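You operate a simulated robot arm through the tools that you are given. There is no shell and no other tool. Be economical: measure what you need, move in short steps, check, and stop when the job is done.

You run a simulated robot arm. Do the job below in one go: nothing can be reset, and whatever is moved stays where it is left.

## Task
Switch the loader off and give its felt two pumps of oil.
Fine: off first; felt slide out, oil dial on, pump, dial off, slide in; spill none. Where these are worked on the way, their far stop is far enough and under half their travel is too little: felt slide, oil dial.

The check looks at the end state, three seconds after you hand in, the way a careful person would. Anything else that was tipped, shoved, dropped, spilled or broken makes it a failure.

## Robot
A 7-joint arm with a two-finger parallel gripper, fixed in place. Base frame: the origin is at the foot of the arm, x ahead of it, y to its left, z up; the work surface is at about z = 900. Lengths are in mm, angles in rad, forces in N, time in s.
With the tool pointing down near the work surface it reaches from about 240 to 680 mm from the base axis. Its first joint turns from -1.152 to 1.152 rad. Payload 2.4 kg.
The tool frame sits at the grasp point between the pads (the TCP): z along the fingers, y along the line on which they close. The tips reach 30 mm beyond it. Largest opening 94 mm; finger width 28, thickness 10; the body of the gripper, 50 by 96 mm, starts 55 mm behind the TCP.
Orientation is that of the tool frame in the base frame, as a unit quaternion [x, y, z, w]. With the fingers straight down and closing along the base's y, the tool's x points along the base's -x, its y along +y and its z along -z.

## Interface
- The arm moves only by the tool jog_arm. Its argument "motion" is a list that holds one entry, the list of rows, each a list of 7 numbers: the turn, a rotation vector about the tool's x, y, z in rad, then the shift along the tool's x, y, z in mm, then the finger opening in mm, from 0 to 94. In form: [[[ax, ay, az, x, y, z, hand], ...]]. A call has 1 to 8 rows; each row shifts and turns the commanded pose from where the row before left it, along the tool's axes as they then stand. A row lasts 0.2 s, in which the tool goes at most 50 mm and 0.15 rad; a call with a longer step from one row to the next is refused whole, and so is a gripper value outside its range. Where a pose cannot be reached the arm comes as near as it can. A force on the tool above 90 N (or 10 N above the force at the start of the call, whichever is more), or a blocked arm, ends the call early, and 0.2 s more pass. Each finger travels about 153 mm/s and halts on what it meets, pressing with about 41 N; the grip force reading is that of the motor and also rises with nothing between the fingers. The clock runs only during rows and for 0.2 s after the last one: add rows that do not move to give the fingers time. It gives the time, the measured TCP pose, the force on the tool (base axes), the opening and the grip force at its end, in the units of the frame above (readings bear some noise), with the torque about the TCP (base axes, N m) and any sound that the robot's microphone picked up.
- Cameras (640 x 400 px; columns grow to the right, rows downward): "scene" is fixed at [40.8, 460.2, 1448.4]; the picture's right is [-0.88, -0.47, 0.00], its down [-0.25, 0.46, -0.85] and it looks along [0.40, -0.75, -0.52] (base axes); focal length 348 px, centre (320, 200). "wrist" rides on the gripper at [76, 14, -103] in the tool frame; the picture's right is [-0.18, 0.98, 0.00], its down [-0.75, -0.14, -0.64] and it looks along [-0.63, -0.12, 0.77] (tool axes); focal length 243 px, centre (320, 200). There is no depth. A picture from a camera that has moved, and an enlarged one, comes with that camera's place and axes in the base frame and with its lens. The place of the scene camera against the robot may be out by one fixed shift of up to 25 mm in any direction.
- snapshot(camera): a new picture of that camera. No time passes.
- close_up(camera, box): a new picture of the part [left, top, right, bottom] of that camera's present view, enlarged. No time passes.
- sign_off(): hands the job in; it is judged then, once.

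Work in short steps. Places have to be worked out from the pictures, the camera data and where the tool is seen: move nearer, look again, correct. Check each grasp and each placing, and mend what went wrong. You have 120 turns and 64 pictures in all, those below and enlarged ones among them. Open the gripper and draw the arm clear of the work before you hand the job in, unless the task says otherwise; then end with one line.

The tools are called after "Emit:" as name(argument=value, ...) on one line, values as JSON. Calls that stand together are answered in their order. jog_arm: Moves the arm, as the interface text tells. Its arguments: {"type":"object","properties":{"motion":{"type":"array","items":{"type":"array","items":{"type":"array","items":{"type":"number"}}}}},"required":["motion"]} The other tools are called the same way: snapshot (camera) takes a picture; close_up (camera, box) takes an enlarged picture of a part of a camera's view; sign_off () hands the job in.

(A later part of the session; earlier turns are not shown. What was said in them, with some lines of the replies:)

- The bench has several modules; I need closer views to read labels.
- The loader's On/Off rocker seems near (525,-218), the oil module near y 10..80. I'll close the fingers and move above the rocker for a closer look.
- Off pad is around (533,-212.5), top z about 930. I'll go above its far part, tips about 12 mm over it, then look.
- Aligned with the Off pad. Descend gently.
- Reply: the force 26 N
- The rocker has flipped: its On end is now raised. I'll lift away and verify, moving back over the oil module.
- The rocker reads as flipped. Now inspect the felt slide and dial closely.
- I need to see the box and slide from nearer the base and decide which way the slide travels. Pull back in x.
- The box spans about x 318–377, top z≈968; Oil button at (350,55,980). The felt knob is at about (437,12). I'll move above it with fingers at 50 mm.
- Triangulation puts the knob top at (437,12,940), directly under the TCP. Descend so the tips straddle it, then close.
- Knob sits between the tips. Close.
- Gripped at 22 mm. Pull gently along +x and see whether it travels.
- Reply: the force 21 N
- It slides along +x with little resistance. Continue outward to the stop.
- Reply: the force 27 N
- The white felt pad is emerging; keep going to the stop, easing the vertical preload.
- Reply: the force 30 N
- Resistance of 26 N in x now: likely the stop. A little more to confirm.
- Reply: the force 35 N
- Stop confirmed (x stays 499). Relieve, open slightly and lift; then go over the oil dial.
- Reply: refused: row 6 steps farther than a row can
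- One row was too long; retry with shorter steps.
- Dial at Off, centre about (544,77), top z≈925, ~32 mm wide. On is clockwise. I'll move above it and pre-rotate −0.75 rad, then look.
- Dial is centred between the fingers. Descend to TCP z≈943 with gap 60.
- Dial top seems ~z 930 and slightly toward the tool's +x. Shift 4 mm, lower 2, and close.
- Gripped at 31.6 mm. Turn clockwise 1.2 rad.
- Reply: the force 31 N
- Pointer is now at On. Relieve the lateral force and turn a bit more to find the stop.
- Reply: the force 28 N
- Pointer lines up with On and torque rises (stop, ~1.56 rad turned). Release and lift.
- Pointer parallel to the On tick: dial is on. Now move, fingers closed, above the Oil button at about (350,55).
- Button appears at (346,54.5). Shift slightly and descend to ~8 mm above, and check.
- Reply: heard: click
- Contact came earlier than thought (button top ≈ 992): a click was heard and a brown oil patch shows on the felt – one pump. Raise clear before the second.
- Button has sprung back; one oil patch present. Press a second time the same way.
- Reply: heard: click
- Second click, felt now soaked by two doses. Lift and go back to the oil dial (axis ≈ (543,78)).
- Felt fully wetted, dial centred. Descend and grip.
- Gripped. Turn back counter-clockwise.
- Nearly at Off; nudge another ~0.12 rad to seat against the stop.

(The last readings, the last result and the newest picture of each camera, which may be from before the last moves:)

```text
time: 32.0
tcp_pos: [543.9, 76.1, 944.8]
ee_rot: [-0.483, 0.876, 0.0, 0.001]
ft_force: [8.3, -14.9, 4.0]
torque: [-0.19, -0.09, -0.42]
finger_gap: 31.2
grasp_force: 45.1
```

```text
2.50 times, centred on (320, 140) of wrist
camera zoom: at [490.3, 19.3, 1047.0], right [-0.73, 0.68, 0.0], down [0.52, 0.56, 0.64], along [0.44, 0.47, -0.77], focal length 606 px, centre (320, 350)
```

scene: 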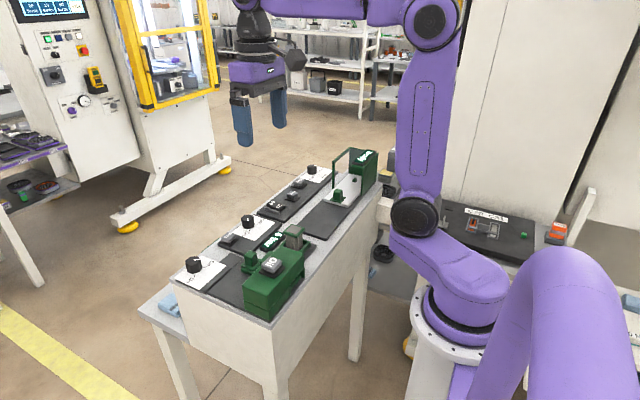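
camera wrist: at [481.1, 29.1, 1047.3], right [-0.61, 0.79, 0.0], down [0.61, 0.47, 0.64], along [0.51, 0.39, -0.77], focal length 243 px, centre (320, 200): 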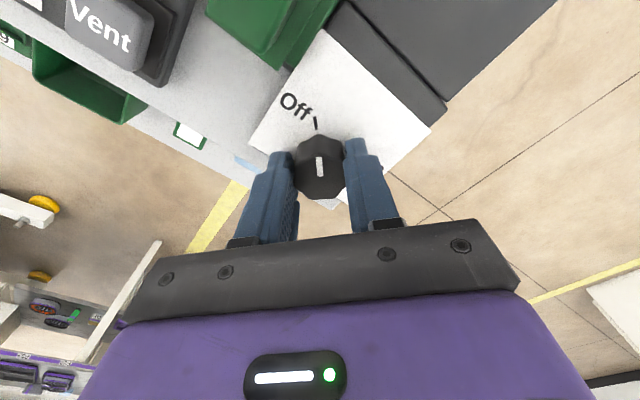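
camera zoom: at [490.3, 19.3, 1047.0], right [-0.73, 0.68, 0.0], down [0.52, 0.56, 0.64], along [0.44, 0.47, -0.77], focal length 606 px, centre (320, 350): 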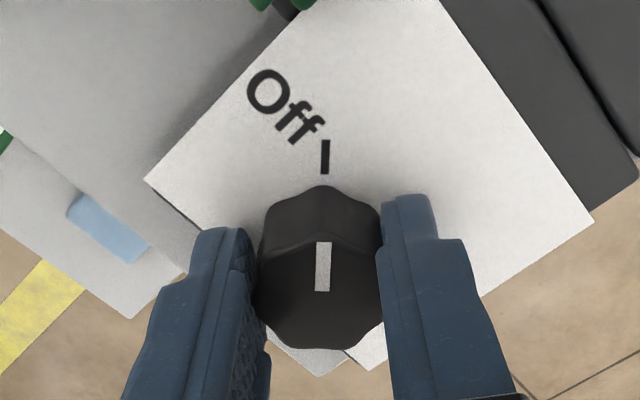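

Pointer is in line with the Off tick, with stop torque. Release, lift.

Emit:
jog_arm(motion=[[[0, 0, 0.02, 0, 0, 0, 20], [0, 0, 0, 0, 0, 0, 60], [0, 0, 0, 0, 0, 0, 60], [0, 0, 0, 0, 0, -25, 60], [0, 0, 0, 0, 0, -35, 60]]])

Emit:
jog_arm(motion=[[[0, 0, 0.141, 0, 0, 0, 60], [0, 0, 0.141, 0, 0, 0, 60], [0, 0, 0.141, 0, 0, 0, 60], [0, 0, 0.141, 0, 0, 0, 60], [0, 0, 0.141, 0, 0, 0, 60], [0, 0, 0.141, 0, 0, 0, 60], [0, 0, 0.141, 0, 0, 0, 60]]])

Emit:
snapshot(camera="wrist")

```text
time: 33.2
tcp_pos: [541.8, 79.1, 1006.9]
ee_rot: [-0.476, 0.88, 0.0, 0.0]
ft_force: [0.3, -0.9, 0.8]
torque: [0.02, 0.02, 0.02]
finger_gap: 59.9
grasp_force: 0.0
```

```text
time: 34.8
tcp_pos: [542.0, 77.9, 1005.3]
ee_rot: [0.0, 1.0, 0.001, 0.001]
ft_force: [-0.6, -0.5, -0.1]
torque: [-0.01, 0.0, 0.01]
finger_gap: 60.0
grasp_force: 0.0
```

```text
21 pictures are left
camera wrist: at [466.3, 92.5, 1107.2], right [0.18, 0.98, 0.0], down [0.75, -0.14, 0.64], along [0.63, -0.12, -0.77], focal length 243 px, centre (320, 200)
```

wrist: 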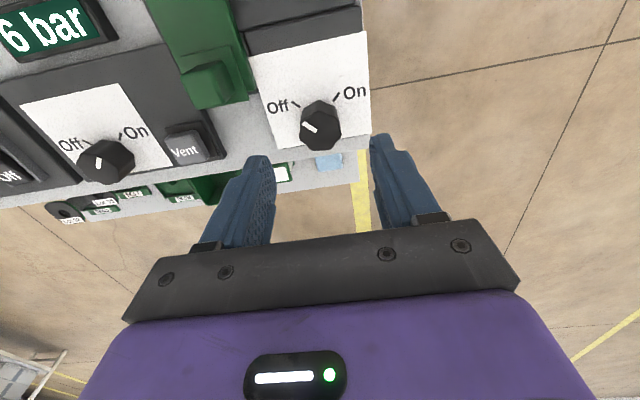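

Dial is Off. Move over the slide knob at (499,12) and look.

Emit:
jog_arm(motion=[[[0, 0, 0, 21.5, -33, 0, 45], [0, 0, 0, 21.5, -33, 0, 45], [0, 0, 0, 0, 0, 20, 45]]])

Emit:
snapshot(camera="wrist")

```text
time: 35.6
tcp_pos: [500.2, 12.6, 987.1]
ee_rot: [-0.002, 1.0, 0.001, 0.0]
ft_force: [-0.3, 0.2, -0.3]
torque: [0.03, -0.02, -0.03]
finger_gap: 45.3
grasp_force: 0.1
```

```text
20 pictures are left
camera wrist: at [423.7, 25.9, 1087.3], right [0.18, 0.98, 0.0], down [0.75, -0.14, 0.64], along [0.63, -0.12, -0.77], focal length 243 px, centre (320, 200)
```

wrist: 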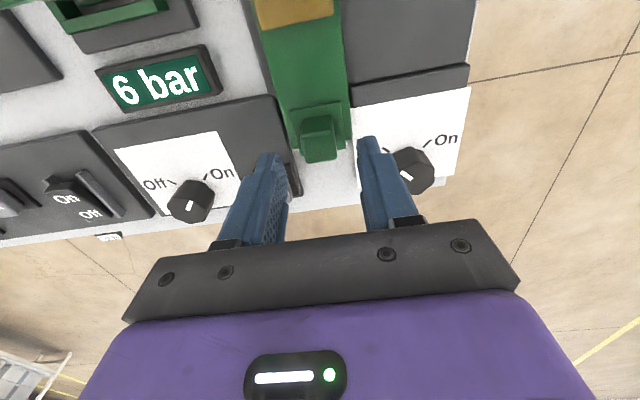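

Knob centred. Descend with 40 mm gap and grip.

Emit:
jog_arm(motion=[[[0, 0, 0, 0, 0, 15, 40], [0, 0, 0, 0, 0, 16, 40], [0, 0, 0, 0, 0, 0, 10], [0, 0, 0, 0, 0, 0, 10], [0, 0, 0, 0, 0, 0, 10]]])

```text
time: 36.8
tcp_pos: [498.9, 12.1, 954.9]
ee_rot: [0.0, 1.0, 0.0, 0.0]
ft_force: [-4.3, -4.4, 10.8]
torque: [-0.11, 0.46, -0.17]
finger_gap: 22.0
grasp_force: 44.6
```

Gripped at 22 mm; push back along −x.

Emit:
jog_arm(motion=[[[0, 0, 0, 7, 0, 0, 10], [0, 0, 0, 8, 0, 0, 10], [0, 0, 0, 8, 0, 0, 10], [0, 0, 0, 8, 0, 0, 10], [0, 0, 0, 8, 0, 0, 10], [0, 0, 0, 8, 0, 0, 10], [0, 0, 0, 8, 0, 0, 10]]])

Emit:
jog_arm(motion=[[[0, 0, 0, 4, 0, 0, 10], [0, 0, 0, 4, 0, 0, 10], [0, 0, 0, 2, 0, 0, 10], [0, 0, 0, 0, 0, 0, 10]]])

Emit:
snapshot(camera="wrist")

```text
time: 38.4
tcp_pos: [444.8, 12.2, 955.1]
ee_rot: [-0.001, 1.0, 0.0, 0.0]
ft_force: [1.2, -3.9, 7.7]
torque: [-0.07, -0.89, -0.37]
finger_gap: 21.9
grasp_force: 44.8
```

```text
time: 39.4
tcp_pos: [436.5, 10.9, 955.5]
ee_rot: [0.0, 1.0, -0.001, 0.004]
ft_force: [24.3, 0.5, -8.7]
torque: [0.0, 0.38, -0.32]
finger_gap: 21.7
grasp_force: 45.1
```

```text
19 pictures are left
camera wrist: at [360.5, 25.8, 1056.0], right [0.18, 0.98, 0.0], down [0.75, -0.14, 0.65], along [0.64, -0.12, -0.76], focal length 243 px, centre (320, 200)
```

wrist: 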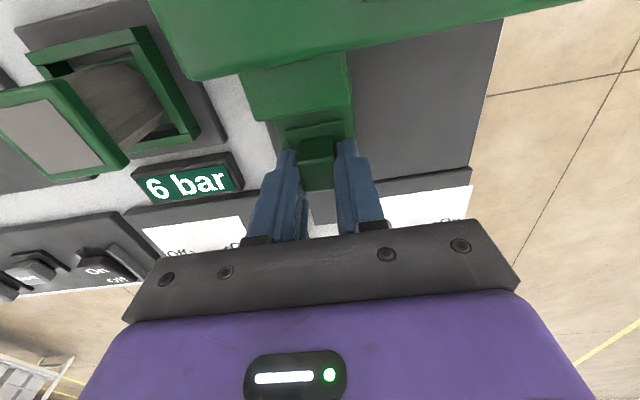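

At the inner stop (x≈436.5, 24 N). Relieve, open, lift clear and inspect everything.

Emit:
jog_arm(motion=[[[0, 0, 0, -2, 0, 0, 10], [0, 0, 0, 0, 0, 0, 45], [0, 0, 0, 0, 0, 0, 45], [0, 0, 0, 0, 0, -25, 45], [0, 0, 0, 0, 0, -45, 60], [0, 0, 0, 0, 0, -45, 80], [0, 0, 0, 0, 0, -45, 80]]])

Emit:
snapshot(camera="wrist")

Emit:
close_up(camera="scene", box=[150, 130, 400, 330])

```text
time: 41.0
tcp_pos: [435.6, 13.8, 1117.2]
ee_rot: [-0.001, 1.0, 0.0, 0.0]
ft_force: [0.1, 0.6, 0.0]
torque: [0.01, -0.01, 0.02]
finger_gap: 79.9
grasp_force: 0.1
```

```text
18 pictures are left
camera wrist: at [359.7, 27.5, 1218.0], right [0.18, 0.98, 0.0], down [0.75, -0.14, 0.64], along [0.63, -0.12, -0.77], focal length 243 px, centre (320, 200)
```

wrist: 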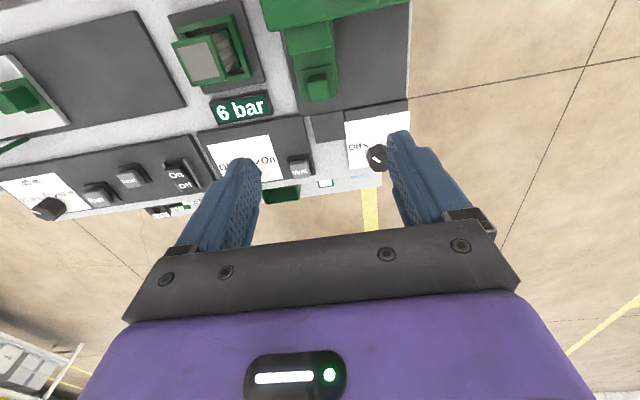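

```text
2.00 times, centred on (275, 230) of scene
camera zoom: at [40.7, 460.2, 1448.4], right [-0.88, -0.47, 0.0], down [-0.25, 0.46, -0.85], along [0.4, -0.75, -0.52], focal length 696 px, centre (410, 140)
```

zoom: 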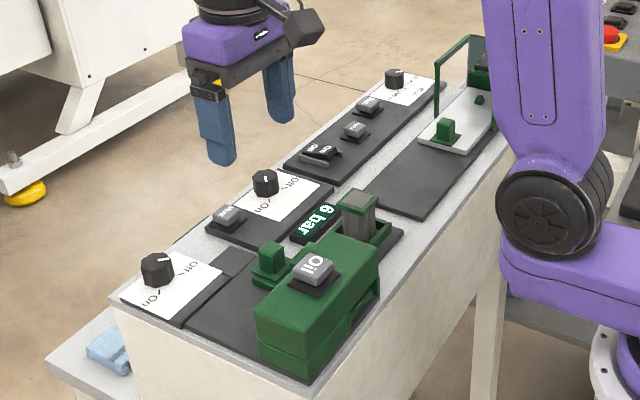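

All in place. Raise to the starting pose to check the loader display and rocker.

Emit:
jog_arm(motion=[[[0, 0, 0, 12, -15, -42, 80], [0, 0, 0, 12, -15, -42, 80], [0, 0, 0, 12, -15, -40, 80], [0, 0, 0, 0, -40, 0, 80]]])

Emit:
snapshot(camera="wrist")

Emit:
close_up(camera="wrist", box=[0, 20, 300, 200])

```text
time: 42.0
tcp_pos: [399.9, -73.2, 1238.9]
ee_rot: [-0.002, 1.0, -0.001, 0.0]
ft_force: [-0.2, -0.8, 0.0]
torque: [-0.01, -0.02, 0.03]
finger_gap: 79.7
grasp_force: 0.1
```

```text
16 pictures are left
camera wrist: at [324.4, -59.1, 1340.5], right [0.18, 0.98, 0.0], down [0.75, -0.14, 0.64], along [0.63, -0.12, -0.77], focal length 243 px, centre (320, 200)
```

wrist: 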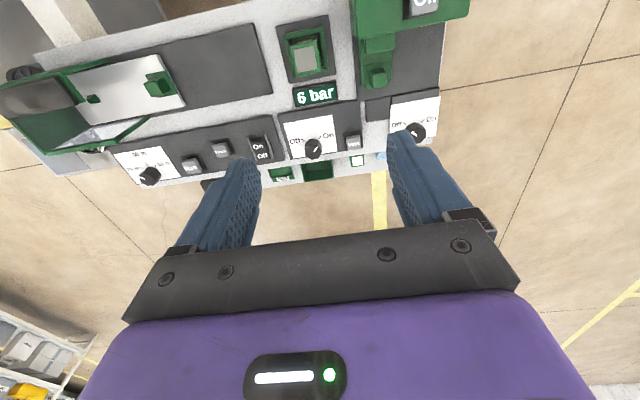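

```text
2.13 times, centred on (150, 110) of wrist
camera zoom: at [324.4, -59.1, 1340.5], right [0.18, 0.98, 0.0], down [0.75, -0.14, 0.64], along [0.63, -0.12, -0.77], focal length 518 px, centre (683, 392)
```

zoom: 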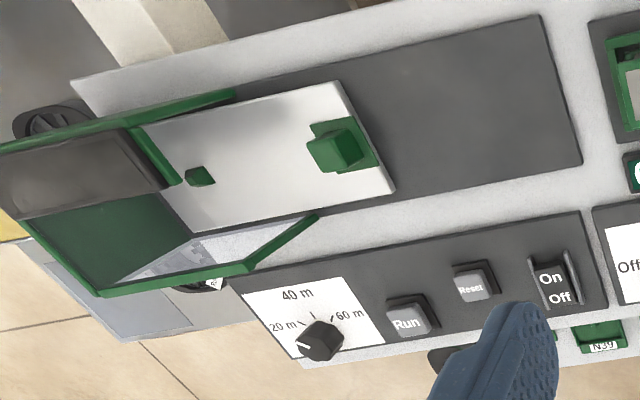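

The loader display is dark, so it is off. The felt slide is in, the oil dial is at Off, and nothing else appears disturbed; handing in.

Emit:
sign_off()

```text
The job is handed in.
```

The loader is off (display dark), the felt has had two pumps of oil, and the oil dial is at Off with the felt slide fully in; I saw no spill.
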